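You operate a simulated robot arm through the tools that you are given. There is no shell and no other tool. Be economical: measure what you need, move in short steps, check, and stop when the job is done.

The job below is to be done with a simulated two-armed robot. You get a single attempt, and the scene is never put back.

TASK
On the top of the sample bench, fold the cream cloth in half, so that its two short edges meet.

Only the result counts: the job must be done as asked and must still hold three seconds after the hand-in. Knocking over, shifting, dropping, spilling or breaking anything else fails it. Flat cloth is picked up by pressing the open fingertips on it (5 to 10 N) and closing them slowly along it; thin cloth reads only 2 to 8 mm in the jaws.

THE ROBOT
Two 7-joint arms with two-finger parallel grippers on one trunk, on a base that drives. Base frame: it is fixed to the floor where the robot stands at the start and does not move with it; the origin is under the middle of the robot, x ahead of it, y to its left, z up; the surface under the hand at the start is at about z = 860. Readings come in mm, rad, newtons and seconds.
The left shoulder is at the start at [124, 171, 1162], the right one opposite. With the tool pointing down near the work surface each hand reaches from about 440 to 920 mm from the robot's upright axis, wherever it stands, measured 20 degrees to its own side. Places, roughly: top of the sample bench [700, -200, 900]. Payload 4.4 kg a hand.
Tool frame (each hand has its own): the origin (TCP) lies between the finger pads and is the grasp point; the fingertips stand 23 mm ahead of it; z points along the fingers, y is the line along which they close. The gripper opens to 94 mm. The fingers are 38 mm wide and 10 mm thick; the gripper's body (54 by 96 mm) begins 39 mm behind the TCP.
Orientation is that of the tool frame in the base frame, as [roll, pitch, yaw] about the fixed x, y, z axes, in that order (R = Rz(yaw) Ry(pitch) Rx(roll)). With the fingers straight down and closing along the base's y, the tool's x points along the base's -x, its y along +y and its z along -z.

THE INTERFACE
- The arms move only by the tool servo_tool. It takes "left_targets", "right_targets" or both (then of equal length, played together; a hand with none holds still); each is a list that holds one entry, the list of rows, each a list of 7 numbers: the shift along the base's x, y, z in mm, then the turn, a rotation vector about the base's x, y, z in rad, then the closure, from 0 (fully open) to 1 (shut). In form: [[[dx, dy, dz, wx, wy, wz, gripper], ...]]. A call has 1 to 20 rows; each row is the pose to reach, as a shift and turn from the pose commanded when the call began. Each row takes 0.2 s and may step no farther than 50 mm and 0.15 rad from the row before; otherwise, or with a gripper value out of range, the whole call is refused. A pose out of reach is approached as far as the arm can. The call stops where the force on the tool passes 40 N (or 10 N more than at its start, if that is more) or the arm is blocked; 0.2 s more then pass. The fingers move at their own pace (about 72 mm/s each) and stop on an object; they squeeze with about 24 N. The grip force told is the motor's: it shows also when the fingers shut on nothing. Time passes only in rows, and 0.2 s behind the last, so rows that repeat a pose let the fingers close. The reply holds the time, the measured pose of the TCP, the force on the tool along the base axes, the opening and the grip force, in the units named above and with some noise, with the torque about the TCP (base axes, N m) and any sound that the robot's microphone picked up, and new pictures: "pictures" is both (left out), scene, wrist or none (wrist: the cameras of the hands that moved).
- Cameras (640 x 400 px; columns grow to the right, rows downward): "scene" is now at [233, 9.8, 1284.6]; the picture's right is [0.11, -0.99, 0.00], its down [-0.72, -0.08, -0.69] and it looks along [0.69, 0.07, -0.72] (base axes); focal length 259 px, centre (320, 200). "left" rides on the left gripper at [86, -16, -75] in its tool frame; the picture's right is [0.18, 0.98, 0.00], its down [-0.58, 0.11, -0.81] and it looks along [-0.79, 0.15, 0.59] (tool axes); focal length 243 px, centre (320, 200). "right" rides on the right gripper at [86, 16, -75] in its tool frame; the picture's right is [-0.18, 0.98, 0.00], its down [-0.58, -0.11, -0.81] and it looks along [-0.79, -0.15, 0.59] (tool axes); focal length 243 px, centre (320, 200). There is no depth. A picture from a camera that has moved, and an enlarged one, comes with that camera's place and axes in the base frame and with its lens.
- raise_lower(by): slides the trunk up (or, below 0, down) by that many mm; the arms and the scene camera ride with it, the base frame stays. It gives what a move gives, with no picture.
- base_move(legs): drives the robot by 1 to 6 legs, each [ahead, left, turn to the left] in mm, mm and rad, along the robot's own axes; the way and the turn of a leg run together, so that a leg with both is an arc; at most 1500 mm and 3.142 rad a leg. The arms and the cameras ride along, it lands a little off, and it stops where it bumps. It gives what a move gives, and a new picture of the scene camera.
- pan_tilt(pan, tilt): turns the head with the scene camera to pan (to the left, within 1.396 rad either way) and tilt (down, from -0.506 to 1.204), counted from straight ahead of the robot. It gives what a move gives, and a new picture of the scene camera.
- zoom(camera, box): a new picture of the part [left, top, right, bottom] of that camera's present view, enlarged. No time passes.
- job_done(): hands the job in; it is judged then, once.

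Work in short steps. Places have to be worked out from the pictures, the camera data and where the tool is seen: move nearer, look again, correct. Check each grasp and each placing, and mend what went wrong. You have 120 turns and 260 pictures in all, those below and enlarged ones among them. Open the grippers and draw the arms clear of the work before you hand the job in, unless the task says otherwise.

The tools are called by a JSON object that holds its "name" and its "arguments". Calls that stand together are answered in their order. servo_tool: Moves the arms, as the interface text tells. Its arguments: {"type":"object","properties":{"left_targets":{"type":"array"},"right_targets":{"type":"array"},"pictures":{"type":"string","enum":["both","scene","wrist","none"]}},"required":[]} The other tools are called the same way: raise_lower (by) slides the trunk up or down; base_move (legs) drives the base; pan_tilt (pan, tilt) turns the head that bears the scene camera; zoom (camera, box) takes an enlarged picture of a part of a camera's view; job_done () hands the job in.

At the start:

```text
clock: 0.0
left_tool_pos: [524.8, 339.4, 1059.2]
left_ee_rot: [-3.142, 0.0, -3.14]
left_ft_force: [-0.1, 0.2, -0.8]
left_moment: [-0.01, -0.01, 0.02]
left_gripper_width: 94.0
left_gripper_force: 0.1
right_tool_pos: [450.3, -89.7, 1107.1]
right_ee_rot: [3.139, 0.002, -3.141]
right_ft_force: [-0.2, 0.3, -0.7]
right_moment: [0.02, -0.04, 0.0]
right_gripper_width: 94.2
right_gripper_force: 0.0
trunk travel left (down, up): [-175.0, 213.0]
robot x, y, heading: [-0.5, 0.4, 0.001]
head pan, tilt: [0.108, 0.805]
```

scene: 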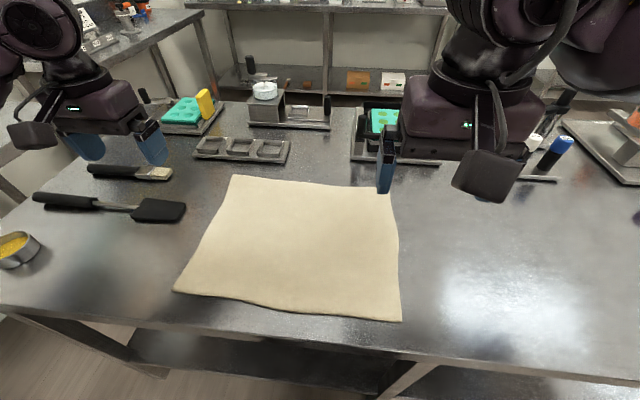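
right: 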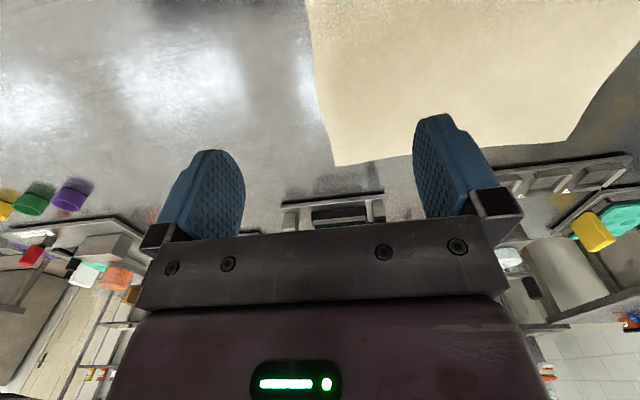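
left: 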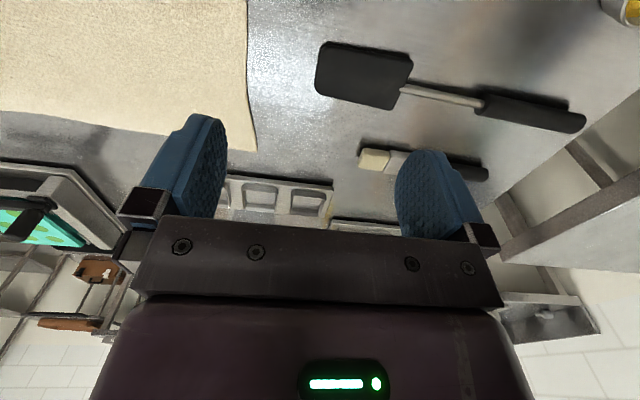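

The cloth spans about x 394–700, y −106–277, so its short edges are the left and right ones. I'll fold left onto right, with the left hand on the near corner and the right hand on the far one. First I shift the base slightly so both hands can reach.

{"name": "base_move", "arguments": {"legs": [[-30, 60, 0]]}}

{"name": "zoom", "arguments": {"camera": "scene", "box": [120, 120, 460, 332]}}

```text
clock: 1.2
left_tool_pos: [494.7, 399.7, 1059.0]
left_ee_rot: [-3.14, 0.0, -3.138]
left_ft_force: [-0.2, 0.4, -1.1]
left_moment: [0.02, -0.03, -0.01]
left_gripper_width: 94.1
left_gripper_force: 0.1
right_tool_pos: [418.3, -29.6, 1108.1]
right_ee_rot: [-3.141, 0.002, -3.141]
right_ft_force: [-0.2, 0.5, 0.1]
right_moment: [-0.02, 0.02, -0.01]
right_gripper_width: 94.0
right_gripper_force: 0.1
trunk travel left (down, up): [-175.0, 213.0]
robot x, y, heading: [-29.6, 57.6, 0.002]
head pan, tilt: [0.108, 0.805]
camera scene: at [201.8, 69.7, 1284.6], right [0.11, -0.99, 0.0], down [-0.72, -0.08, -0.69], along [0.69, 0.08, -0.72], focal length 259 px, centre (320, 200)
```

scene: 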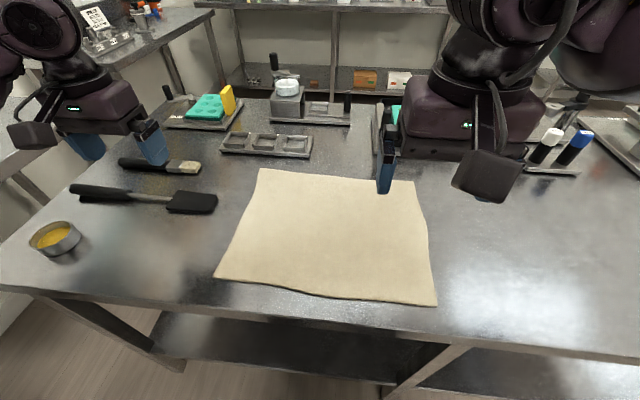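

```text
1.88 times, centred on (290, 226) of scene
camera zoom: at [201.8, 69.7, 1284.6], right [0.11, -0.99, 0.0], down [-0.72, -0.08, -0.69], along [0.69, 0.08, -0.72], focal length 488 px, centre (376, 151)
```

zoom: 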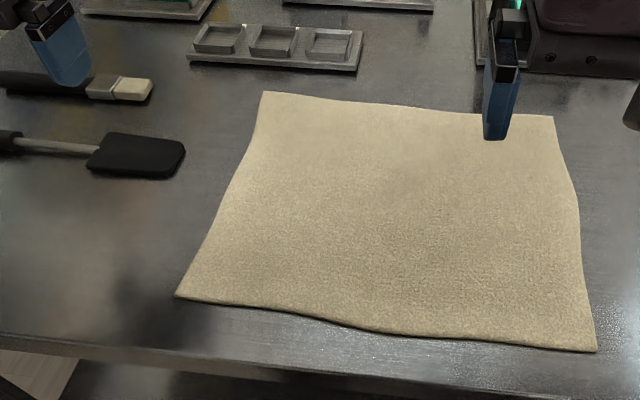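

Corners now work out to FL (703,284), FR (697,−106), NL (399,281) and NR (390,−100). I'll move the left hand above the near-left corner and the right hand above the far-left corner, both at safe height with jaws at about 40 mm.

{"name": "servo_tool", "arguments": {"left_targets": [[[-7, -15, -13, 0, 0, 0, 0.57], [-14, -30, -26, 0, 0, 0, 0.57], [-21, -45, -39, 0, 0, 0, 0.57], [-28, -60, -52, 0, 0, 0, 0.57], [-35, -75, -65, 0, 0, 0, 0.57], [-42, -90, -78, 0, 0, 0, 0.57], [-49, -105, -90, 0, 0, 0, 0.57], [-56, -120, -100, 0, 0, 0, 0.57], [-63, -135, -110, 0, 0, 0, 0.57], [-70, -148, -119, 0, 0, 0, 0.57]]], "right_targets": [[[26, 28, -16, 0, 0, 0, 0.57], [52, 56, -32, 0, 0, 0, 0.57], [78, 84, -48, 0, 0, 0, 0.57], [104, 112, -64, 0, 0, 0, 0.57], [130, 141, -80, 0, 0, 0, 0.57], [156, 169, -96, 0, 0, 0, 0.57], [182, 197, -112, 0, 0, 0, 0.57], [208, 225, -128, 0, 0, 0, 0.57], [234, 253, -144, 0, 0, 0, 0.57], [260, 282, -160, 0, 0, 0, 0.57]]]}}

```text
clock: 3.4
left_tool_pos: [423.7, 253.7, 938.3]
left_ee_rot: [3.141, 0.0, -3.14]
left_ft_force: [0.3, 0.7, -0.3]
left_moment: [-0.03, 0.0, 0.03]
left_gripper_width: 40.5
left_gripper_force: 0.0
right_tool_pos: [676.9, 256.4, 947.2]
right_ee_rot: [-3.141, 0.002, -3.136]
right_ft_force: [1.2, 0.8, 0.0]
right_moment: [-0.03, -0.01, 0.01]
right_gripper_width: 40.6
right_gripper_force: 0.1
trunk travel left (down, up): [-175.0, 213.0]
robot x, y, heading: [-29.9, 58.8, 0.0]
head pan, tilt: [0.108, 0.805]
camera scene: at [201.9, 70.7, 1284.6], right [0.11, -0.99, 0.0], down [-0.72, -0.08, -0.69], along [0.69, 0.08, -0.72], focal length 259 px, centre (320, 200)
camera right: at [590.4, 273.3, 1022.7], right [0.18, 0.98, 0.0], down [0.58, -0.11, 0.81], along [0.79, -0.14, -0.59], focal length 243 px, centre (320, 200)
camera left: at [337.6, 235.4, 1012.1], right [-0.19, 0.98, 0.0], down [0.58, 0.11, 0.81], along [0.79, 0.15, -0.59], focal length 243 px, centre (320, 200)
```

scene: 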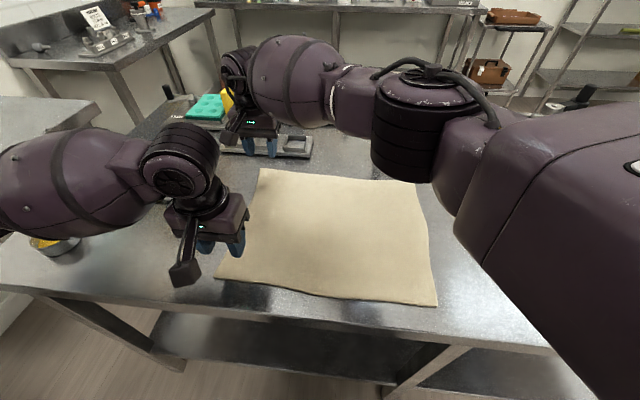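
right: 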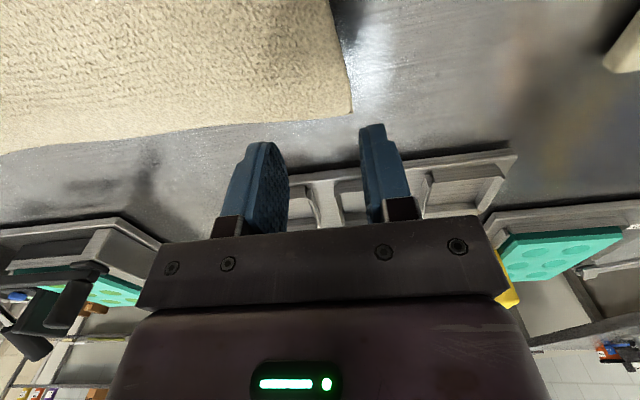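
left: 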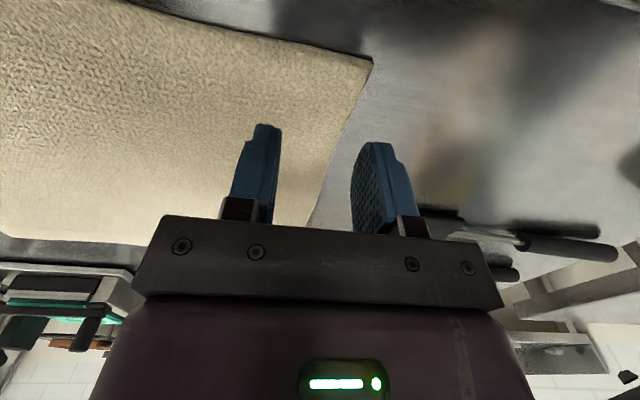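

Wrist views put the left edge at y≈277 (corners x≈396 and 699). I'll align the hands to y≈248 and descend to just above the cloth.

{"name": "servo_tool", "arguments": {"left_targets": [[[0, -3, -15, 0, 0, 0, 0.57], [0, -6, -30, 0, 0, 0, 0.57], [0, -6, -40, 0, 0, 0, 0.57], [0, -6, -46, 0, 0, 0, 0.57], [0, -6, -46, 0, 0, 0, 0.57]]], "right_targets": [[[0, -4, -18, 0, 0, 0, 0.57], [0, -8, -36, 0, 0, 0, 0.57], [0, -8, -48, 0, 0, 0, 0.57], [0, -8, -55, 0, 0, 0, 0.57], [0, -8, -55, 0, 0, 0, 0.57]]], "pictures": "wrist"}}

```text
clock: 4.6
left_tool_pos: [421.6, 245.0, 894.3]
left_ee_rot: [-3.14, 0.0, -3.139]
left_ft_force: [0.6, 0.1, 0.0]
left_moment: [0.03, -0.01, 0.02]
left_gripper_width: 39.9
left_gripper_force: 0.1
right_tool_pos: [679.1, 246.0, 891.3]
right_ee_rot: [-3.142, -0.001, -3.14]
right_ft_force: [0.3, 0.0, -0.8]
right_moment: [-0.01, -0.01, 0.02]
right_gripper_width: 40.3
right_gripper_force: 0.0
trunk travel left (down, up): [-175.0, 213.0]
robot x, y, heading: [-29.7, 58.6, -0.002]
head pan, tilt: [0.108, 0.805]
camera right: at [593.1, 261.9, 967.4], right [0.18, 0.98, 0.0], down [0.58, -0.11, 0.81], along [0.79, -0.15, -0.59], focal length 243 px, centre (320, 200)
camera left: at [336.2, 227.3, 967.3], right [-0.19, 0.98, 0.0], down [0.58, 0.11, 0.81], along [0.79, 0.15, -0.59], focal length 243 px, centre (320, 200)
```

right: 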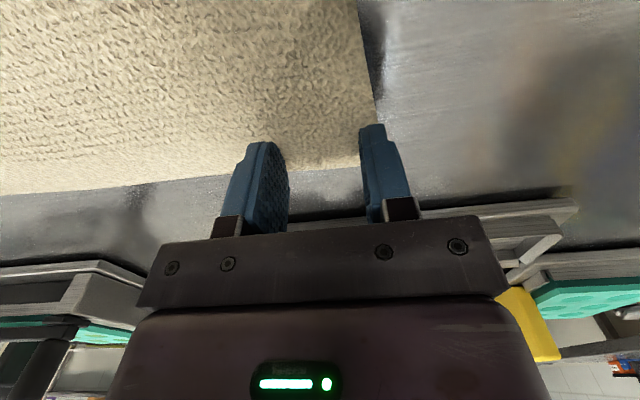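
left: 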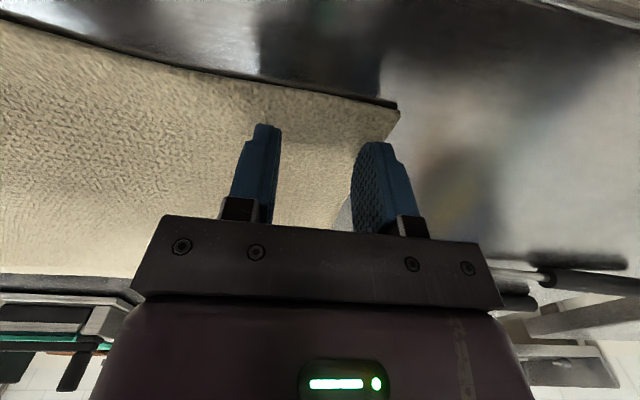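

The outer fingers are lined up with the edge. I'll press down slowly until I feel contact.

{"name": "servo_tool", "arguments": {"left_targets": [[[0, 0, -3, 0, 0, 0, 0.57], [0, 0, -6, 0, 0, 0, 0.57], [0, 0, -8, 0, 0, 0, 0.57], [0, 0, -8, 0, 0, 0, 0.57]]], "right_targets": [[[0, 0, -2, 0, 0, 0, 0.57], [0, 0, -4, 0, 0, 0, 0.57], [0, 0, -6, 0, 0, 0, 0.57], [0, 0, -6, 0, 0, 0, 0.57]]], "pictures": "none"}}

```text
clock: 5.6
left_tool_pos: [423.1, 246.4, 887.2]
left_ee_rot: [3.14, 0.002, -3.14]
left_ft_force: [0.2, 0.5, 5.7]
left_moment: [-0.02, 0.0, 0.0]
left_gripper_width: 40.5
left_gripper_force: 0.1
right_tool_pos: [679.7, 244.8, 887.9]
right_ee_rot: [-3.142, 0.002, -3.141]
right_ft_force: [1.7, 0.4, 4.7]
right_moment: [0.01, -0.03, 0.0]
right_gripper_width: 40.5
right_gripper_force: 0.1
trunk travel left (down, up): [-175.0, 213.0]
robot x, y, heading: [-32.0, 55.9, 0.005]
head pan, tilt: [0.108, 0.805]
```

Both are in contact at about 5 N. I'll press 1 mm more and close slowly.

{"name": "servo_tool", "arguments": {"left_targets": [[[0, 0, -1, 0, 0, 0, 0.57], [0, 0, -1, 0, 0, 0, 0.61], [0, 0, -1, 0, 0, 0, 0.65], [0, 0, -1, 0, 0, 0, 0.69], [0, 0, -1, 0, 0, 0, 0.73], [0, 0, -1, 0, 0, 0, 0.77], [0, 0, -1, 0, 0, 0, 0.81], [0, 0, -1, 0, 0, 0, 0.85], [0, 0, -1, 0, 0, 0, 0.89], [0, 0, -1, 0, 0, 0, 0.93], [0, 0, -1, 0, 0, 0, 0.97], [0, 0, -1, 0, 0, 0, 1], [0, 0, -1, 0, 0, 0, 1]]], "right_targets": [[[0, 0, -1, 0, 0, 0, 0.57], [0, 0, -1, 0, 0, 0, 0.61], [0, 0, -1, 0, 0, 0, 0.65], [0, 0, -1, 0, 0, 0, 0.69], [0, 0, -1, 0, 0, 0, 0.73], [0, 0, -1, 0, 0, 0, 0.77], [0, 0, -1, 0, 0, 0, 0.81], [0, 0, -1, 0, 0, 0, 0.85], [0, 0, -1, 0, 0, 0, 0.89], [0, 0, -1, 0, 0, 0, 0.93], [0, 0, -1, 0, 0, 0, 0.97], [0, 0, -1, 0, 0, 0, 1], [0, 0, -1, 0, 0, 0, 1]]]}}

```text
clock: 8.4
left_tool_pos: [423.2, 246.6, 884.6]
left_ee_rot: [-3.141, 0.001, -3.139]
left_ft_force: [1.6, -0.2, 20.2]
left_moment: [-0.1, -0.04, -0.03]
left_gripper_width: 5.3
left_gripper_force: 23.8
right_tool_pos: [678.3, 244.6, 887.7]
right_ee_rot: [-3.141, 0.002, -3.14]
right_ft_force: [-0.1, -0.5, 6.9]
right_moment: [0.02, 0.02, -0.01]
right_gripper_width: 5.3
right_gripper_force: 25.0
trunk travel left (down, up): [-175.0, 213.0]
robot x, y, heading: [-30.4, 60.4, -0.001]
head pan, tilt: [0.108, 0.805]
camera scene: at [200.4, 68.4, 1285.1], right [0.11, -0.99, 0.0], down [-0.72, -0.08, -0.69], along [0.69, 0.08, -0.72], focal length 259 px, centre (320, 200)
camera right: at [592.3, 260.6, 962.0], right [0.18, 0.98, 0.0], down [0.58, -0.11, 0.81], along [0.79, -0.15, -0.59], focal length 243 px, centre (320, 200)
camera left: at [336.9, 228.0, 959.9], right [-0.19, 0.98, 0.0], down [0.58, 0.11, 0.81], along [0.79, 0.15, -0.59], focal length 243 px, centre (320, 200)
```

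scene: 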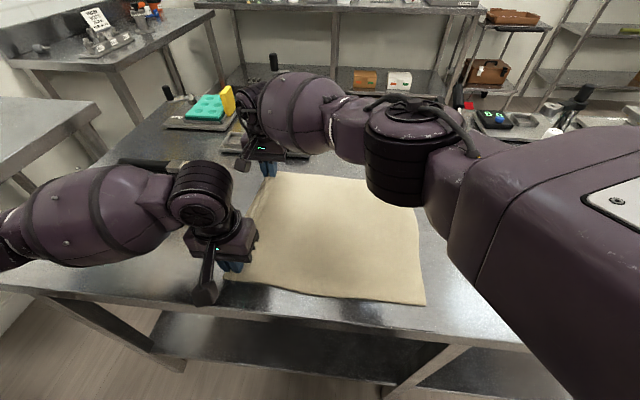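
right: 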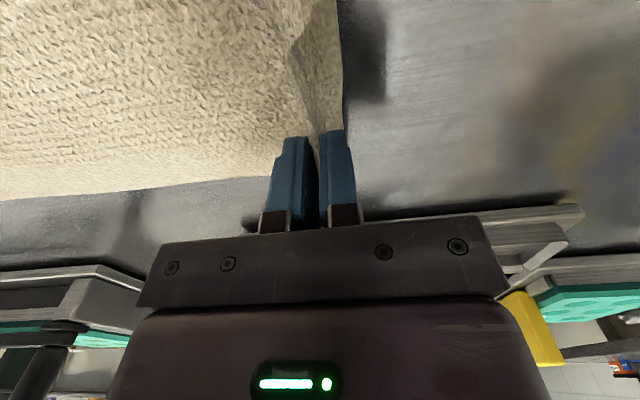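
left: 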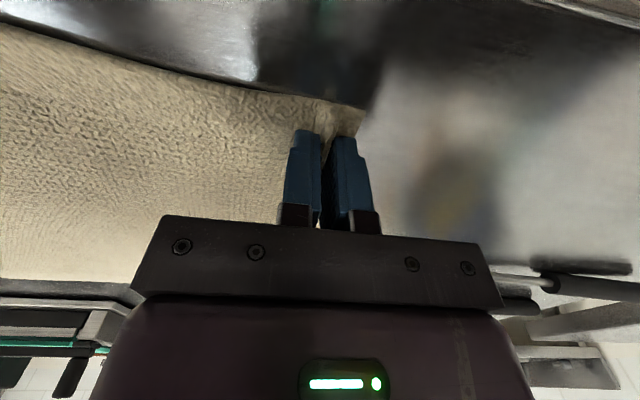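

Both jaws read 5.3 mm, so each holds a ridge of cloth. I'll lift and check.

{"name": "servo_tool", "arguments": {"left_targets": [[[0, 0, 10, 0, 0, 0, 1], [0, -3, 25, 0, 0, 0, 1], [0, -8, 45, 0, 0, 0, 1], [0, -15, 65, 0, 0, 0, 1], [0, -25, 85, 0, 0, 0, 1]]], "right_targets": [[[0, 0, 10, 0, 0, 0, 1], [0, -3, 25, 0, 0, 0, 1], [0, -8, 45, 0, 0, 0, 1], [0, -15, 65, 0, 0, 0, 1], [0, -25, 85, 0, 0, 0, 1]]]}}

```text
clock: 9.6
left_tool_pos: [423.9, 220.4, 972.5]
left_ee_rot: [3.141, 0.0, -3.139]
left_ft_force: [0.2, 0.0, 0.0]
left_moment: [0.0, -0.01, -0.02]
left_gripper_width: 4.7
left_gripper_force: 23.9
right_tool_pos: [680.8, 217.6, 971.1]
right_ee_rot: [-3.141, 0.0, -3.14]
right_ft_force: [-0.5, -0.2, -0.4]
right_moment: [0.04, 0.04, -0.03]
right_gripper_width: 5.2
right_gripper_force: 23.9
trunk travel left (down, up): [-175.0, 213.0]
robot x, y, heading: [-35.0, 60.1, -0.001]
head pan, tilt: [0.108, 0.805]
camera scene: at [201.6, 68.3, 1284.8], right [0.11, -0.99, 0.0], down [-0.72, -0.08, -0.69], along [0.69, 0.08, -0.72], focal length 259 px, centre (320, 200)
camera right: at [593.9, 234.9, 1046.7], right [0.18, 0.98, 0.0], down [0.58, -0.11, 0.81], along [0.79, -0.15, -0.59], focal length 243 px, centre (320, 200)
camera left: at [337.7, 202.9, 1045.4], right [-0.19, 0.98, 0.0], down [0.58, 0.11, 0.81], along [0.79, 0.15, -0.59], focal length 243 px, centre (320, 200)
```

scene: 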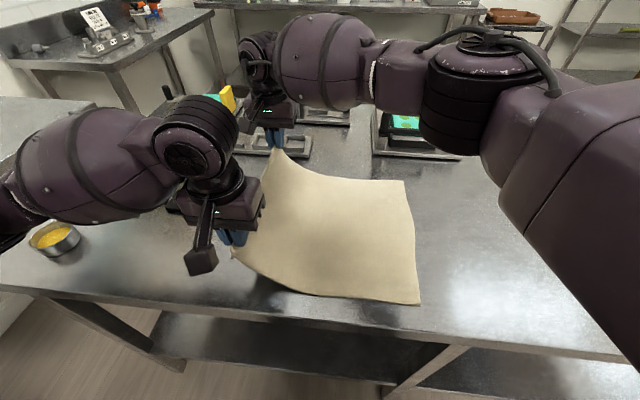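
right: 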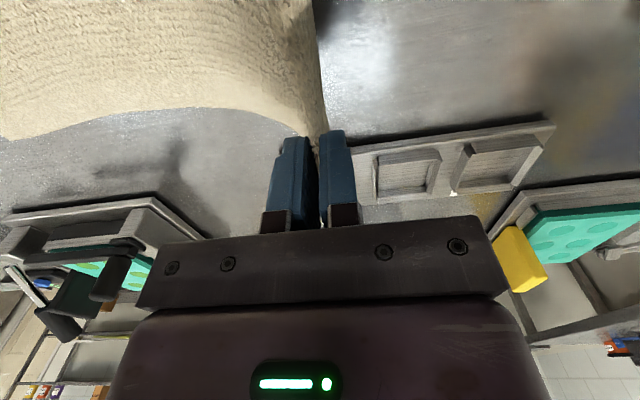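
left: 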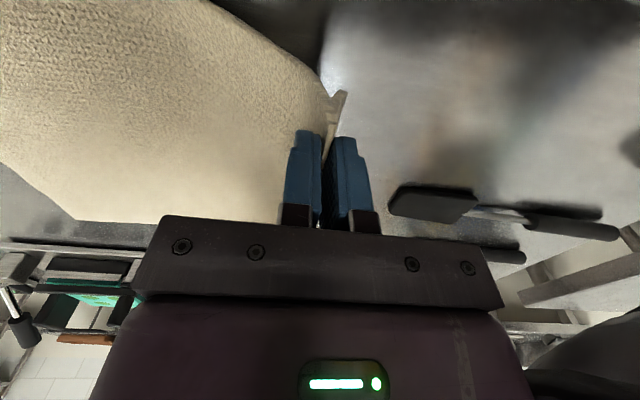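

Both corners are held, and the right edge has crept left to y≈−80. I'll carry the corners in an arc to the right, tilting both hands so the ridge leans outward at the end. First comes half of the arc.

{"name": "servo_tool", "arguments": {"left_targets": [[[0, -15, 8, 0.03, 0, 0, 1], [0, -30, 16, 0.08, 0, 0, 1], [0, -45, 22, 0.13, 0, 0, 1], [0, -60, 28, 0.18, 0, 0, 1], [0, -75, 32, 0.24, 0, 0, 1], [0, -90, 36, 0.3, 0, 0, 1], [0, -105, 38, 0.36, 0, 0, 1], [0, -120, 38, 0.42, 0, 0, 1], [0, -135, 36, 0.48, 0, 0, 1], [0, -150, 32, 0.54, 0, 0, 1]]], "right_targets": [[[0, -15, 8, 0.03, 0, 0, 1], [0, -30, 16, 0.08, 0, 0, 1], [0, -45, 22, 0.13, 0, 0, 1], [0, -60, 28, 0.18, 0, 0, 1], [0, -75, 32, 0.24, 0, 0, 1], [0, -90, 36, 0.3, 0, 0, 1], [0, -105, 38, 0.36, 0, 0, 1], [0, -120, 38, 0.42, 0, 0, 1], [0, -135, 36, 0.48, 0, 0, 1], [0, -150, 32, 0.54, 0, 0, 1]]]}}

```text
clock: 11.8
left_tool_pos: [424.9, 70.4, 1001.3]
left_ee_rot: [2.599, -0.001, -3.139]
left_ft_force: [1.4, -0.6, -0.5]
left_moment: [-0.09, -0.01, 0.01]
left_gripper_width: 4.7
left_gripper_force: 24.3
right_tool_pos: [680.0, 65.5, 1003.2]
right_ee_rot: [2.601, 0.0, 3.14]
right_ft_force: [0.1, 0.4, -0.3]
right_moment: [-0.1, 0.0, -0.01]
right_gripper_width: 4.9
right_gripper_force: 24.1
trunk travel left (down, up): [-175.0, 213.0]
robot x, y, heading: [-29.6, 60.7, 0.002]
head pan, tilt: [0.108, 0.805]
camera scene: at [202.2, 68.0, 1284.6], right [0.11, -0.99, 0.0], down [-0.72, -0.08, -0.69], along [0.69, 0.08, -0.72], focal length 259 px, centre (320, 200)
camera right: at [593.4, 42.3, 1077.2], right [0.18, 0.84, 0.51], down [0.58, -0.51, 0.63], along [0.79, 0.18, -0.58], focal length 243 px, centre (320, 200)
camera left: at [338.1, 16.7, 1056.2], right [-0.19, 0.84, 0.51], down [0.58, -0.32, 0.75], along [0.79, 0.43, -0.43], focal length 243 px, centre (320, 200)
```

scene: 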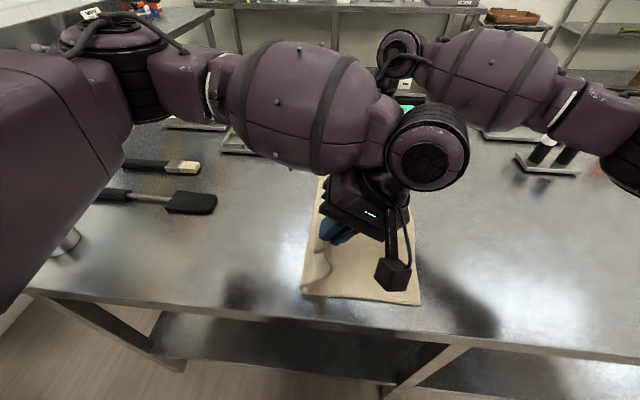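
right: 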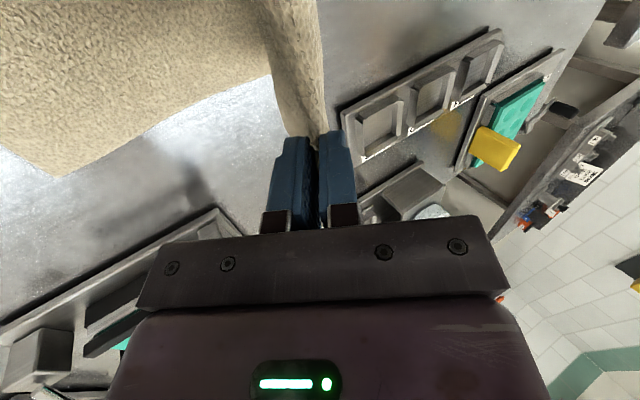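
left: 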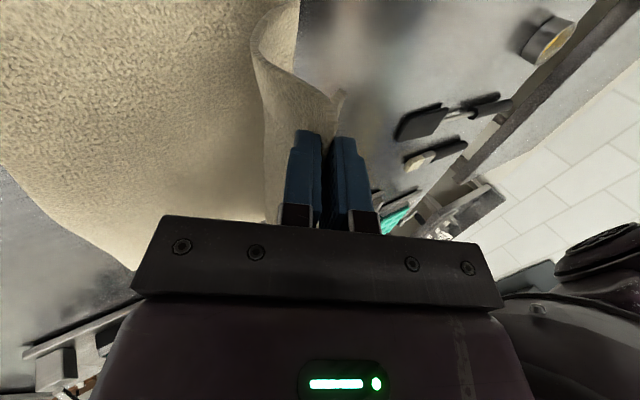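

The fold is forming at y≈120, about mid-cloth, with the right edge at y≈−77. I'll carry on over and lower to just above the bottom layer.

{"name": "servo_tool", "arguments": {"left_targets": [[[0, -15, -5, 0.05, 0, 0, 1], [0, -30, -10, 0.1, 0, 0, 1], [0, -45, -17, 0.15, 0, 0, 1], [0, -60, -25, 0.2, 0, 0, 1], [0, -75, -35, 0.25, 0, 0, 1], [0, -90, -46, 0.3, 0, 0, 1], [0, -102, -58, 0.36, 0, 0, 1], [0, -110, -70, 0.36, 0, 0, 1], [0, -114, -82, 0.36, 0, 0, 1], [0, -114, -92, 0.36, 0, 0, 1]]], "right_targets": [[[0, -15, -5, 0.05, 0, 0, 1], [0, -30, -10, 0.1, 0, 0, 1], [0, -45, -17, 0.15, 0, 0, 1], [0, -60, -25, 0.2, 0, 0, 1], [0, -75, -35, 0.25, 0, 0, 1], [0, -90, -46, 0.3, 0, 0, 1], [0, -102, -58, 0.36, 0, 0, 1], [0, -110, -70, 0.36, 0, 0, 1], [0, -114, -82, 0.36, 0, 0, 1], [0, -114, -92, 0.36, 0, 0, 1]]]}}

```text
clock: 14.0
left_tool_pos: [424.8, -43.0, 909.7]
left_ee_rot: [2.241, 0.002, -3.141]
left_ft_force: [-0.4, 0.3, 0.3]
left_moment: [-0.08, 0.03, 0.02]
left_gripper_width: 4.8
left_gripper_force: 24.5
right_tool_pos: [679.3, -44.3, 911.5]
right_ee_rot: [2.242, 0.001, -3.139]
right_ft_force: [-0.3, -0.5, -0.4]
right_moment: [-0.1, -0.03, -0.05]
right_gripper_width: 4.7
right_gripper_force: 23.9
trunk travel left (down, up): [-175.0, 213.0]
robot x, y, heading: [-29.9, 58.4, 0.001]
head pan, tilt: [0.108, 0.805]
camera scene: at [202.3, 69.1, 1284.5], right [0.11, -0.99, 0.0], down [-0.72, -0.08, -0.69], along [0.69, 0.08, -0.72], focal length 259 px, centre (320, 200)
camera right: at [593.1, -92.0, 970.6], right [0.18, 0.61, 0.77], down [0.58, -0.7, 0.42], along [0.79, 0.37, -0.48], focal length 243 px, centre (320, 200)
camera left: at [339.0, -113.0, 943.6], right [-0.19, 0.61, 0.77], down [0.58, -0.56, 0.59], along [0.79, 0.56, -0.25], focal length 243 px, centre (320, 200)
```

scene: 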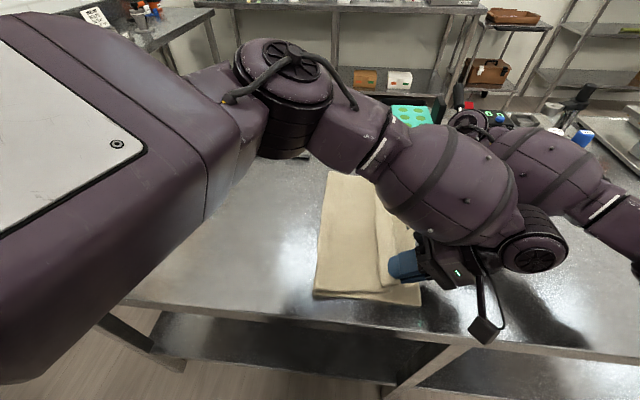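
right: 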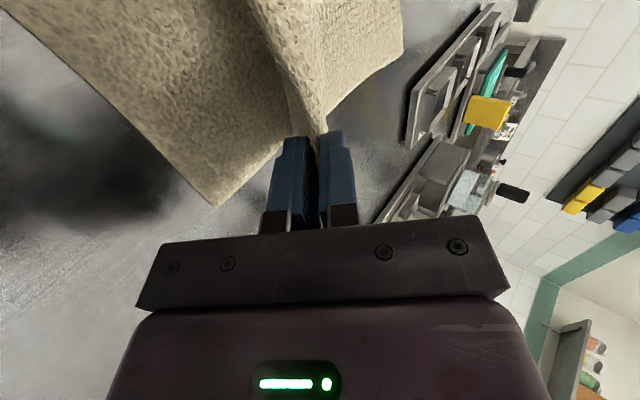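
left: 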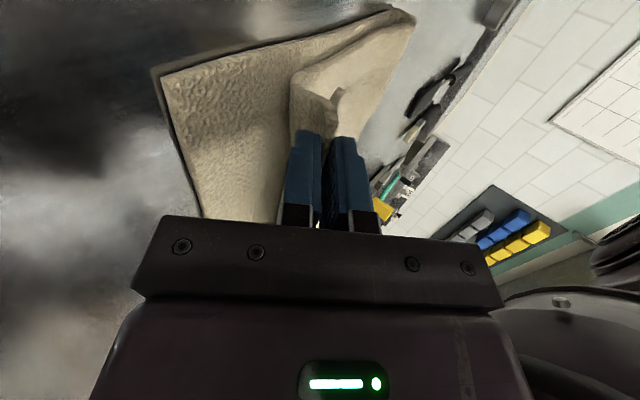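

The fold is over and the tips are near y≈−26. I'll lower about 12 mm more and check contact before opening.

{"name": "servo_tool", "arguments": {"left_targets": [[[0, 0, -5, 0, 0, 0, 1], [0, 0, -10, 0, 0, 0, 1], [0, 0, -13, 0, 0, 0, 1], [0, 0, -13, 0, 0, 0, 1]]], "right_targets": [[[0, 0, -5, 0, 0, 0, 1], [0, 0, -10, 0, 0, 0, 1], [0, 0, -14, 0, 0, 0, 1], [0, 0, -14, 0, 0, 0, 1]]], "pictures": "none"}}

{"name": "zoom", "arguments": {"camera": "left", "box": [120, 0, 440, 200]}}

{"name": "zoom", "arguments": {"camera": "scene", "box": [290, 150, 490, 320]}}

```text
clock: 15.0
left_tool_pos: [422.7, -43.8, 899.3]
left_ee_rot: [2.241, 0.003, -3.139]
left_ft_force: [0.4, 0.0, -0.3]
left_moment: [-0.11, -0.02, 0.01]
left_gripper_width: 4.8
left_gripper_force: 24.3
right_tool_pos: [679.1, -44.7, 896.2]
right_ee_rot: [2.241, 0.002, -3.141]
right_ft_force: [-0.9, 0.2, 0.3]
right_moment: [-0.08, 0.0, 0.0]
right_gripper_width: 4.9
right_gripper_force: 24.3
trunk travel left (down, up): [-175.0, 213.0]
robot x, y, heading: [-34.2, 62.4, 0.003]
head pan, tilt: [0.108, 0.805]
```

```text
2.00 times, centred on (280, 100) of left
camera zoom: at [337.5, -113.9, 931.3], right [-0.19, 0.61, 0.77], down [0.58, -0.56, 0.59], along [0.79, 0.56, -0.25], focal length 485 px, centre (400, 400)
```

zoom: 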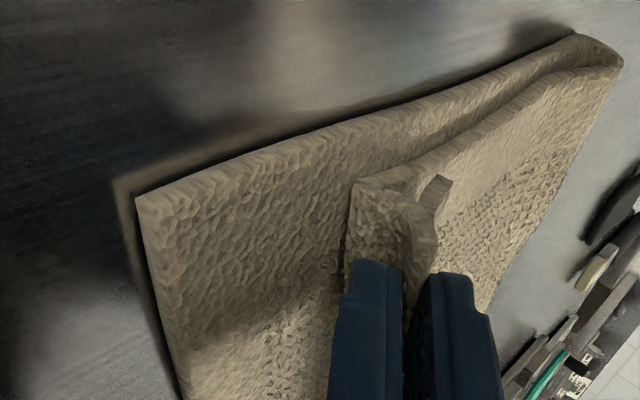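

```text
2.35 times, centred on (390, 235) of scene
camera zoom: at [201.9, 69.1, 1284.7], right [0.11, -0.99, 0.0], down [-0.72, -0.08, -0.69], along [0.69, 0.08, -0.72], focal length 610 px, centre (155, 118)
```

zoom: 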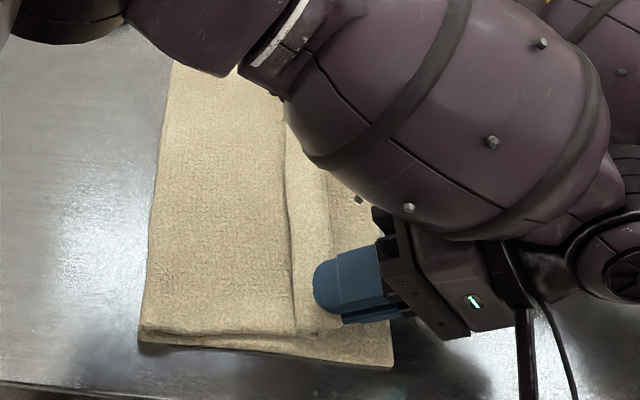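

The ridge leans as expected, with a small tail flap on top. I'll open partly while raising slightly, then back out along the fingers, to the right and up.

{"name": "servo_tool", "arguments": {"left_targets": [[[0, 0, 2, 0, 0, 0, 0.9], [0, 0, 5, 0, 0, 0, 0.8], [0, 0, 7, 0, 0, 0, 0.7], [0, 0, 7, 0, 0, 0, 0.7], [0, -8, 13, 0, 0, 0, 0.7], [0, -20, 23, 0, 0, 0, 0.7], [0, -35, 35, 0, 0, 0, 0.7], [0, -50, 47, 0, 0, 0, 0.7], [0, -65, 60, 0, 0, 0, 0.7]]], "right_targets": [[[0, 0, 2, 0, 0, 0, 0.9], [0, 0, 5, 0, 0, 0, 0.8], [0, 0, 7, 0, 0, 0, 0.7], [0, 0, 7, 0, 0, 0, 0.7], [0, -8, 13, 0, 0, 0, 0.7], [0, -20, 23, 0, 0, 0, 0.7], [0, -35, 35, 0, 0, 0, 0.7], [0, -50, 47, 0, 0, 0, 0.7], [0, -65, 60, 0, 0, 0, 0.7]]]}}

{"name": "zoom", "arguments": {"camera": "scene", "box": [290, 150, 490, 320]}}

```text
clock: 17.1
left_tool_pos: [461.1, -57.3, 921.8]
left_ee_rot: [2.237, -0.105, -2.977]
left_ft_force: [1.1, 0.5, -0.2]
left_moment: [0.0, 0.01, -0.01]
left_gripper_width: 28.3
left_gripper_force: 0.0
right_tool_pos: [679.9, -109.9, 954.5]
right_ee_rot: [2.242, 0.0, -3.141]
right_ft_force: [-0.1, 0.9, -0.7]
right_moment: [0.04, 0.01, -0.03]
right_gripper_width: 27.8
right_gripper_force: 0.1
trunk travel left (down, up): [-175.0, 213.0]
robot x, y, heading: [-27.6, 58.4, 0.001]
head pan, tilt: [0.108, 0.805]
stopped in row 9 (left hand): the arm was blocked; the commanded pose is now the measured one
camera scene: at [202.7, 69.9, 1284.4], right [0.11, -0.99, 0.0], down [-0.72, -0.08, -0.69], along [0.69, 0.08, -0.72], focal length 259 px, centre (320, 200)
camera right: at [593.2, -157.6, 1015.5], right [0.18, 0.61, 0.77], down [0.58, -0.7, 0.42], along [0.79, 0.37, -0.48], focal length 243 px, centre (320, 200)
camera left: at [391.9, -140.1, 963.9], right [-0.2, 0.58, 0.79], down [0.72, -0.45, 0.52], along [0.66, 0.67, -0.33], focal length 243 px, centre (320, 200)
```

scene: 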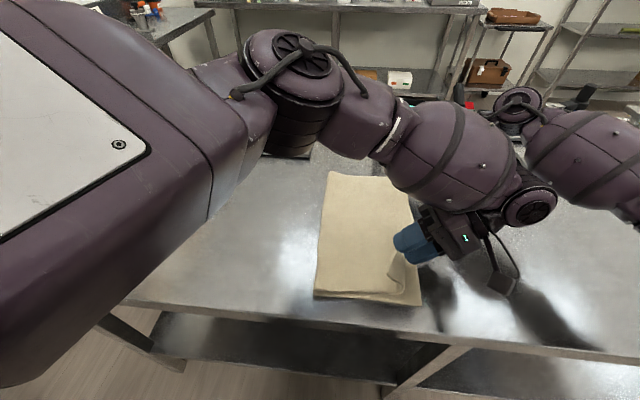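
right: 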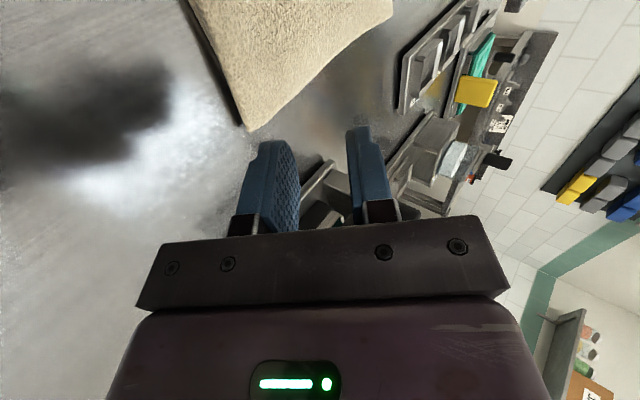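
left: 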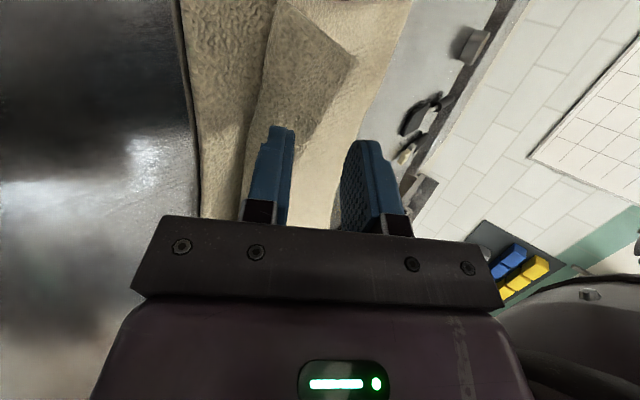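

```text
2.35 times, centred on (390, 235) of scene
camera zoom: at [202.7, 69.9, 1284.4], right [0.11, -0.99, 0.0], down [-0.72, -0.08, -0.69], along [0.69, 0.08, -0.72], focal length 610 px, centre (155, 118)
```

zoom: 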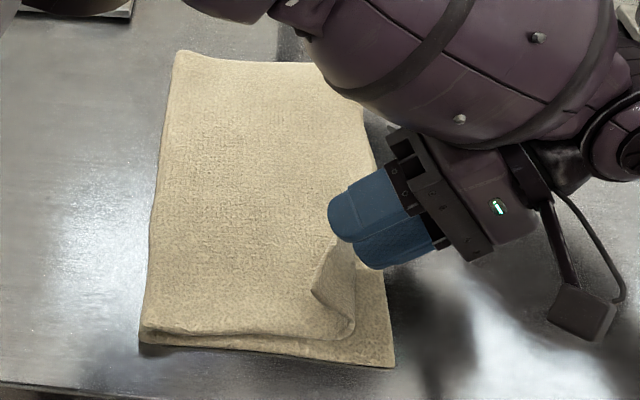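

The far corner unrolled nicely; the near corner still has a flap, and the left arm was blocked at its limit. I'll raise the left hand, undo its tilt and move it back left, and raise the right hand clear.

{"name": "servo_tool", "arguments": {"left_targets": [[[0, 0, 15, -0.05, 0, 0, 0.7], [0, 5, 35, -0.15, 0, 0, 0.7], [0, 15, 60, -0.25, 0, 0, 0.7], [0, 30, 85, -0.35, 0, 0, 0.7], [0, 55, 105, -0.45, 0, 0, 0.7], [0, 85, 120, -0.55, 0, 0, 0.7], [0, 120, 130, -0.65, 0, 0, 0.7], [0, 160, 130, -0.75, 0, 0, 0.7], [0, 205, 130, -0.85, 0, 0, 0.7], [0, 250, 130, -0.9, 0, 0, 0.7], [0, 295, 130, -0.9, 0, 0, 0.7]]], "right_targets": [[[0, -10, 10, 0, 0, 0, 0.7], [0, -20, 20, 0, 0, 0, 0.7], [0, -30, 30, 0, 0, 0, 0.7], [0, -40, 40, 0, 0, 0, 0.7], [0, -50, 50, 0, 0, 0, 0.7], [0, -60, 60, 0, 0, 0, 0.7], [0, -70, 70, 0, 0, 0, 0.7], [0, -80, 80, 0, 0, 0, 0.7], [0, -90, 80, 0, 0, 0, 0.7], [0, -100, 80, 0, 0, 0, 0.7], [0, -110, 80, 0, 0, 0, 0.7]]], "pictures": "scene"}}

{"name": "zoom", "arguments": {"camera": "scene", "box": [290, 150, 490, 320]}}

```text
clock: 19.5
left_tool_pos: [454.3, 234.1, 1053.2]
left_ee_rot: [-3.135, -0.181, -3.127]
left_ft_force: [-0.6, 0.9, 0.3]
left_moment: [0.02, -0.01, -0.01]
left_gripper_width: 28.5
left_gripper_force: 0.1
right_tool_pos: [678.5, -220.0, 1037.8]
right_ee_rot: [2.244, 0.002, -3.139]
right_ft_force: [0.6, 0.0, 0.6]
right_moment: [-0.04, 0.0, -0.03]
right_gripper_width: 28.2
right_gripper_force: 0.0
trunk travel left (down, up): [-175.0, 213.0]
robot x, y, heading: [-30.9, 57.9, 0.001]
head pan, tilt: [0.108, 0.805]
camera scene: at [201.5, 70.0, 1284.8], right [0.11, -0.99, 0.0], down [-0.72, -0.08, -0.69], along [0.69, 0.08, -0.72], focal length 259 px, centre (320, 200)
```

scene: 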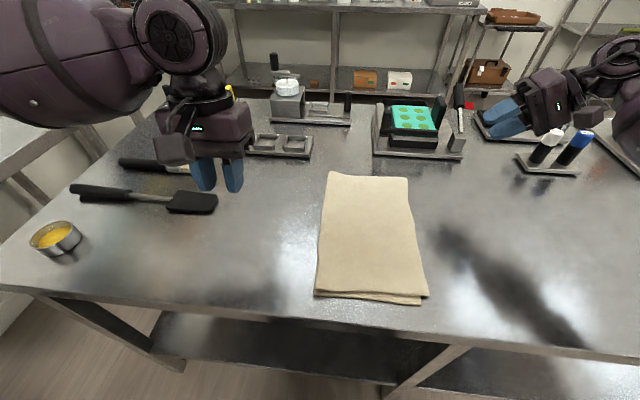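

```text
2.35 times, centred on (390, 235) of scene
camera zoom: at [201.5, 70.0, 1284.8], right [0.11, -0.99, 0.0], down [-0.72, -0.08, -0.69], along [0.69, 0.08, -0.72], focal length 610 px, centre (155, 118)
```

zoom: 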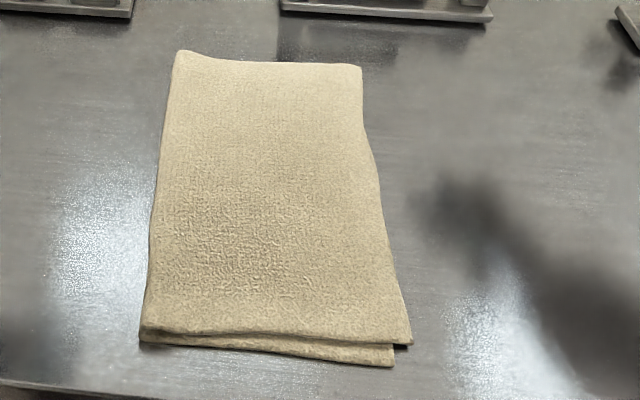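

The near corner also unrolled; the cloth is folded with edges nearly meeting, and only the near corner of the top layer is ~13 mm off. I'll bring the right hand untilted near that corner for a close look and a light correction.

{"name": "servo_tool", "arguments": {"right_targets": [[[-20, -10, 0, -0.1, 0, 0, 1], [-45, -10, 0, -0.2, 0, 0, 1], [-75, -10, 0, -0.3, 0, 0, 1], [-105, 0, 0, -0.4, 0, 0, 1], [-135, 10, -10, -0.5, 0, 0, 1], [-165, 20, -20, -0.6, 0, 0, 1], [-195, 30, -30, -0.7, 0, 0, 1], [-225, 40, -40, -0.8, 0, 0, 1], [-250, 50, -60, -0.9, 0, 0, 1], [-250, 60, -80, -0.9, 0, 0, 1], [-250, 60, -80, -0.9, 0, 0, 1]]], "pictures": "both"}}

{"name": "zoom", "arguments": {"camera": "right", "box": [120, 0, 440, 200]}}

```text
clock: 21.9
left_tool_pos: [454.9, 232.4, 1054.5]
left_ee_rot: [-3.137, -0.182, -3.128]
left_ft_force: [-0.1, -0.8, 0.3]
left_moment: [-0.02, 0.01, -0.01]
left_gripper_width: 28.4
left_gripper_force: 0.1
right_tool_pos: [428.1, -159.3, 956.9]
right_ee_rot: [3.141, 0.0, -3.141]
right_ft_force: [0.5, 0.3, 0.4]
right_moment: [-0.04, -0.01, -0.01]
right_gripper_width: 0.2
right_gripper_force: 24.4
trunk travel left (down, up): [-175.0, 213.0]
robot x, y, heading: [-29.4, 59.8, 0.005]
head pan, tilt: [0.108, 0.805]
camera scene: at [201.8, 69.1, 1284.7], right [0.11, -0.99, 0.0], down [-0.72, -0.08, -0.69], along [0.69, 0.08, -0.72], focal length 259 px, centre (320, 200)
camera right: at [341.6, -142.5, 1033.0], right [0.18, 0.98, 0.0], down [0.58, -0.11, 0.81], along [0.79, -0.15, -0.59], focal length 243 px, centre (320, 200)
```

scene: 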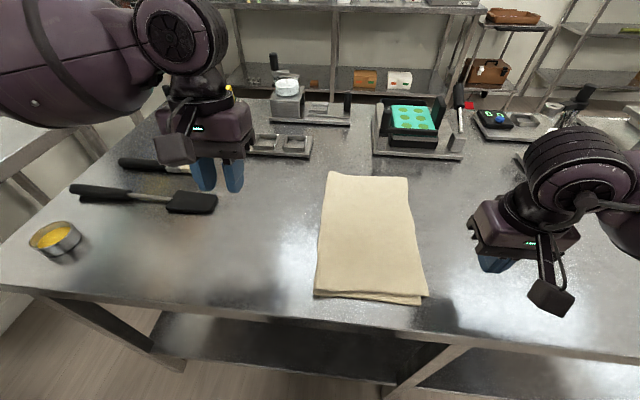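
right: 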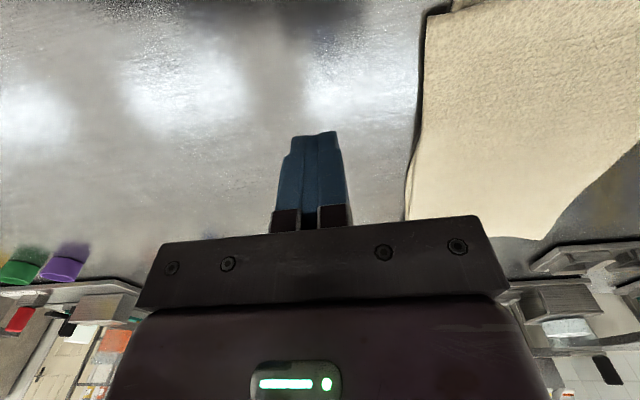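

```text
2.00 times, centred on (280, 100) of right
camera zoom: at [341.6, -142.5, 1033.0], right [0.18, 0.98, 0.0], down [0.58, -0.11, 0.81], along [0.79, -0.15, -0.59], focal length 485 px, centre (400, 400)
```

zoom: 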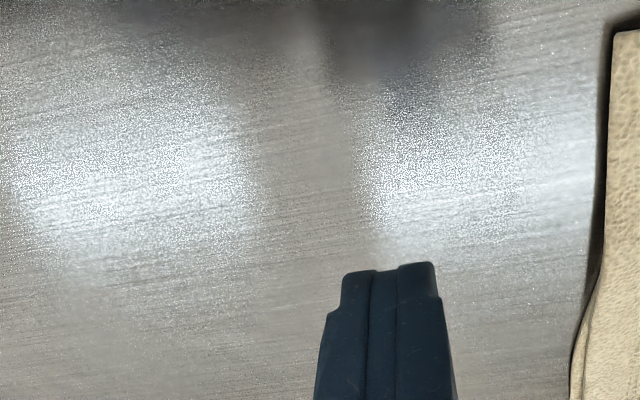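

{"name": "zoom", "arguments": {"camera": "right", "box": [380, 0, 640, 220]}}

```text
1.82 times, centred on (510, 110) of right
camera zoom: at [341.6, -142.5, 1033.0], right [0.18, 0.98, 0.0], down [0.58, -0.11, 0.81], along [0.79, -0.15, -0.59], focal length 441 px, centre (-26, 364)
```

zoom: 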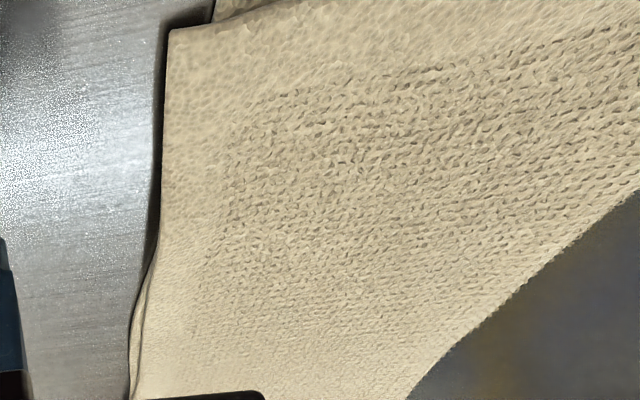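

The top layer overhangs by ~14 mm at the near corner, tapering to zero by x≈520. I'll set the closed fingertips down on the bare bench outside that corner and nudge the overhang in by about 10 mm.

{"name": "servo_tool", "arguments": {"right_targets": [[[-5, 5, -20, 0, 0, 0, 1], [-10, 15, -40, 0, 0, 0, 1], [-13, 25, -58, 0, 0, 0, 1], [-13, 25, -66, 0, 0, 0, 1], [-13, 25, -70, 0, 0, 0, 1], [-13, 25, -70, 0, 0, 0, 1]]], "pictures": "wrist"}}

```text
clock: 23.3
left_tool_pos: [454.9, 232.4, 1054.1]
left_ee_rot: [-3.137, -0.182, -3.128]
left_ft_force: [0.9, 0.0, -0.3]
left_moment: [0.02, 0.01, 0.0]
left_gripper_width: 28.0
left_gripper_force: 0.0
right_tool_pos: [416.3, -133.5, 885.5]
right_ee_rot: [-3.14, -0.001, -3.139]
right_ft_force: [0.6, 0.6, 1.2]
right_moment: [-0.02, -0.04, 0.01]
right_gripper_width: 0.1
right_gripper_force: 24.1
trunk travel left (down, up): [-175.0, 213.0]
robot x, y, heading: [-32.5, 59.3, 0.002]
head pan, tilt: [0.108, 0.805]
camera right: at [329.9, -117.8, 960.1], right [0.18, 0.98, 0.0], down [0.58, -0.11, 0.81], along [0.79, -0.15, -0.59], focal length 243 px, centre (320, 200)
```

right: 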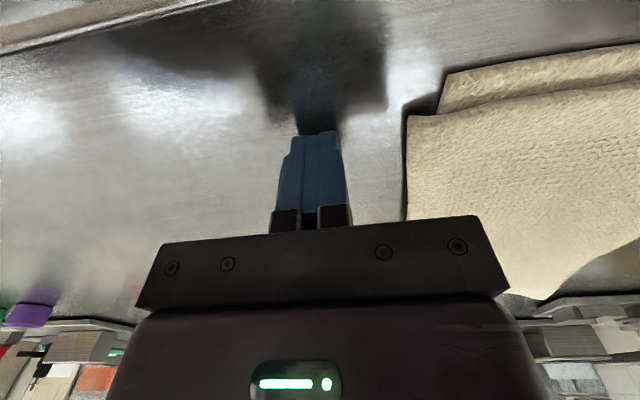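

The tip is just above the bench, with clear space to the edge. I'll push in +y to TCP y≈−91.

{"name": "servo_tool", "arguments": {"right_targets": [[[0, 10, 0, 0, 0, 0, 1], [0, 20, 0, 0, 0, 0, 1], [0, 27, 0, 0, 0, 0, 1], [0, 31, 0, 0, 0, 0, 1], [0, 35, 0, 0, 0, 0, 1], [0, 39, 0, 0, 0, 0, 1], [0, 43, 0, 0, 0, 0, 1], [0, 43, 0, 0, 0, 0, 1]]], "pictures": "wrist"}}

{"name": "zoom", "arguments": {"camera": "scene", "box": [290, 150, 490, 320]}}

```text
clock: 25.1
left_tool_pos: [456.2, 233.6, 1053.2]
left_ee_rot: [-3.135, -0.181, -3.128]
left_ft_force: [-0.7, -0.4, 0.5]
left_moment: [0.03, 0.01, -0.03]
left_gripper_width: 28.3
left_gripper_force: 0.1
right_tool_pos: [417.6, -93.8, 886.7]
right_ee_rot: [-3.141, 0.002, -3.14]
right_ft_force: [-1.3, 0.1, 0.2]
right_moment: [0.0, 0.01, -0.01]
right_gripper_width: 0.0
right_gripper_force: 24.1
trunk travel left (down, up): [-175.0, 213.0]
robot x, y, heading: [-30.5, 55.9, 0.0]
head pan, tilt: [0.108, 0.805]
camera right: at [330.2, -77.4, 961.6], right [0.18, 0.98, 0.0], down [0.58, -0.11, 0.81], along [0.79, -0.15, -0.59], focal length 243 px, centre (320, 200)
```

right: 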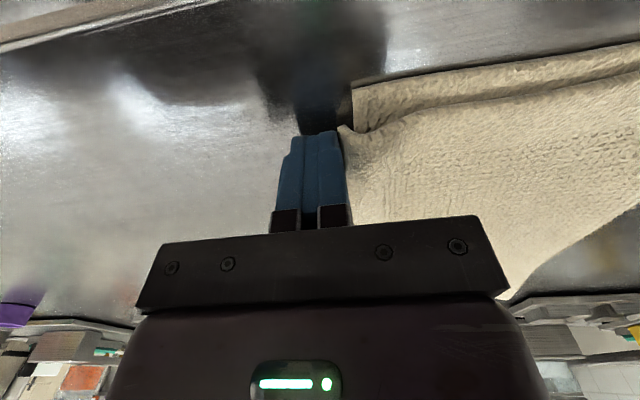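

```text
2.35 times, centred on (390, 235) of scene
camera zoom: at [202.1, 69.1, 1284.6], right [0.11, -0.99, 0.0], down [-0.72, -0.08, -0.69], along [0.69, 0.08, -0.72], focal length 610 px, centre (155, 118)
```

zoom: 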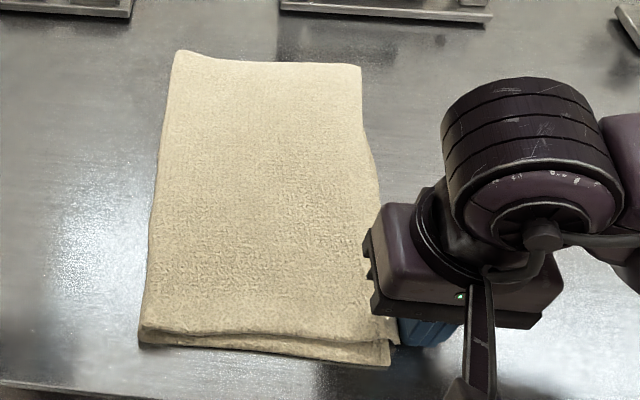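

The overhang is pushed in with a slight curl. I'll back off, raise, and check how it settles.

{"name": "servo_tool", "arguments": {"right_targets": [[[0, 4, 0, 0, 0, 0, 1], [0, 4, 0, 0, 0, 0, 1], [0, -8, 0, 0, 0, 0, 1], [0, -30, 10, 0, 0, 0, 1], [0, -60, 40, 0, 0, 0, 1], [0, -60, 60, 0, 0, 0, 1]]], "pictures": "wrist"}}

{"name": "zoom", "arguments": {"camera": "scene", "box": [290, 150, 490, 320]}}

```text
clock: 26.5
left_tool_pos: [455.8, 233.3, 1054.3]
left_ee_rot: [-3.135, -0.181, -3.126]
left_ft_force: [-1.0, 0.9, -0.1]
left_moment: [-0.02, 0.04, 0.0]
left_gripper_width: 28.1
left_gripper_force: 0.0
right_tool_pos: [416.6, -154.5, 946.8]
right_ee_rot: [-3.141, -0.002, -3.139]
right_ft_force: [0.4, 0.4, -0.1]
right_moment: [0.01, -0.03, 0.01]
right_gripper_width: 0.1
right_gripper_force: 24.2
trunk travel left (down, up): [-175.0, 213.0]
robot x, y, heading: [-31.6, 58.8, 0.004]
head pan, tilt: [0.108, 0.805]
camera right: at [330.3, -138.1, 1021.6], right [0.18, 0.98, 0.0], down [0.58, -0.11, 0.81], along [0.79, -0.15, -0.59], focal length 243 px, centre (320, 200)
```

right: 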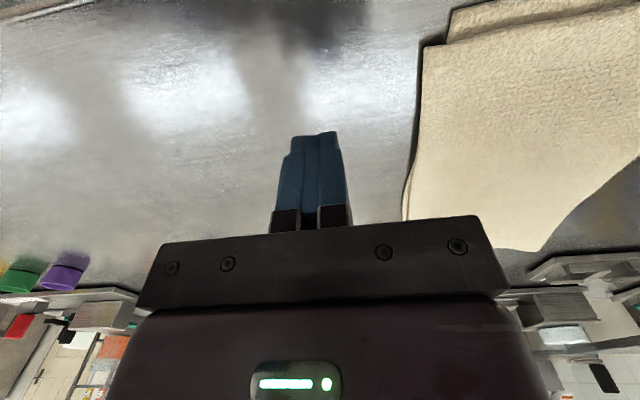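

```text
2.35 times, centred on (390, 235) of scene
camera zoom: at [202.5, 69.6, 1284.5], right [0.11, -0.99, 0.0], down [-0.72, -0.08, -0.69], along [0.69, 0.08, -0.72], focal length 610 px, centre (155, 118)
```

zoom: 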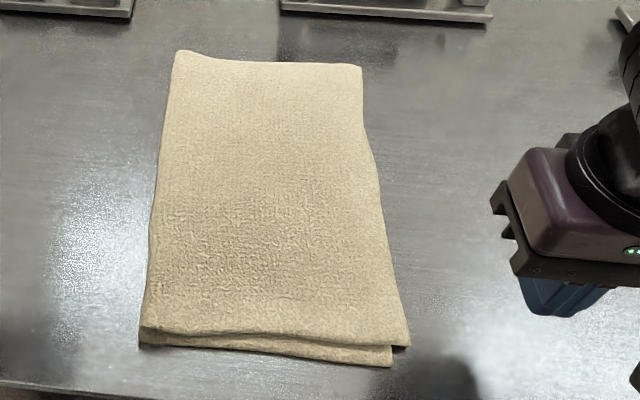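

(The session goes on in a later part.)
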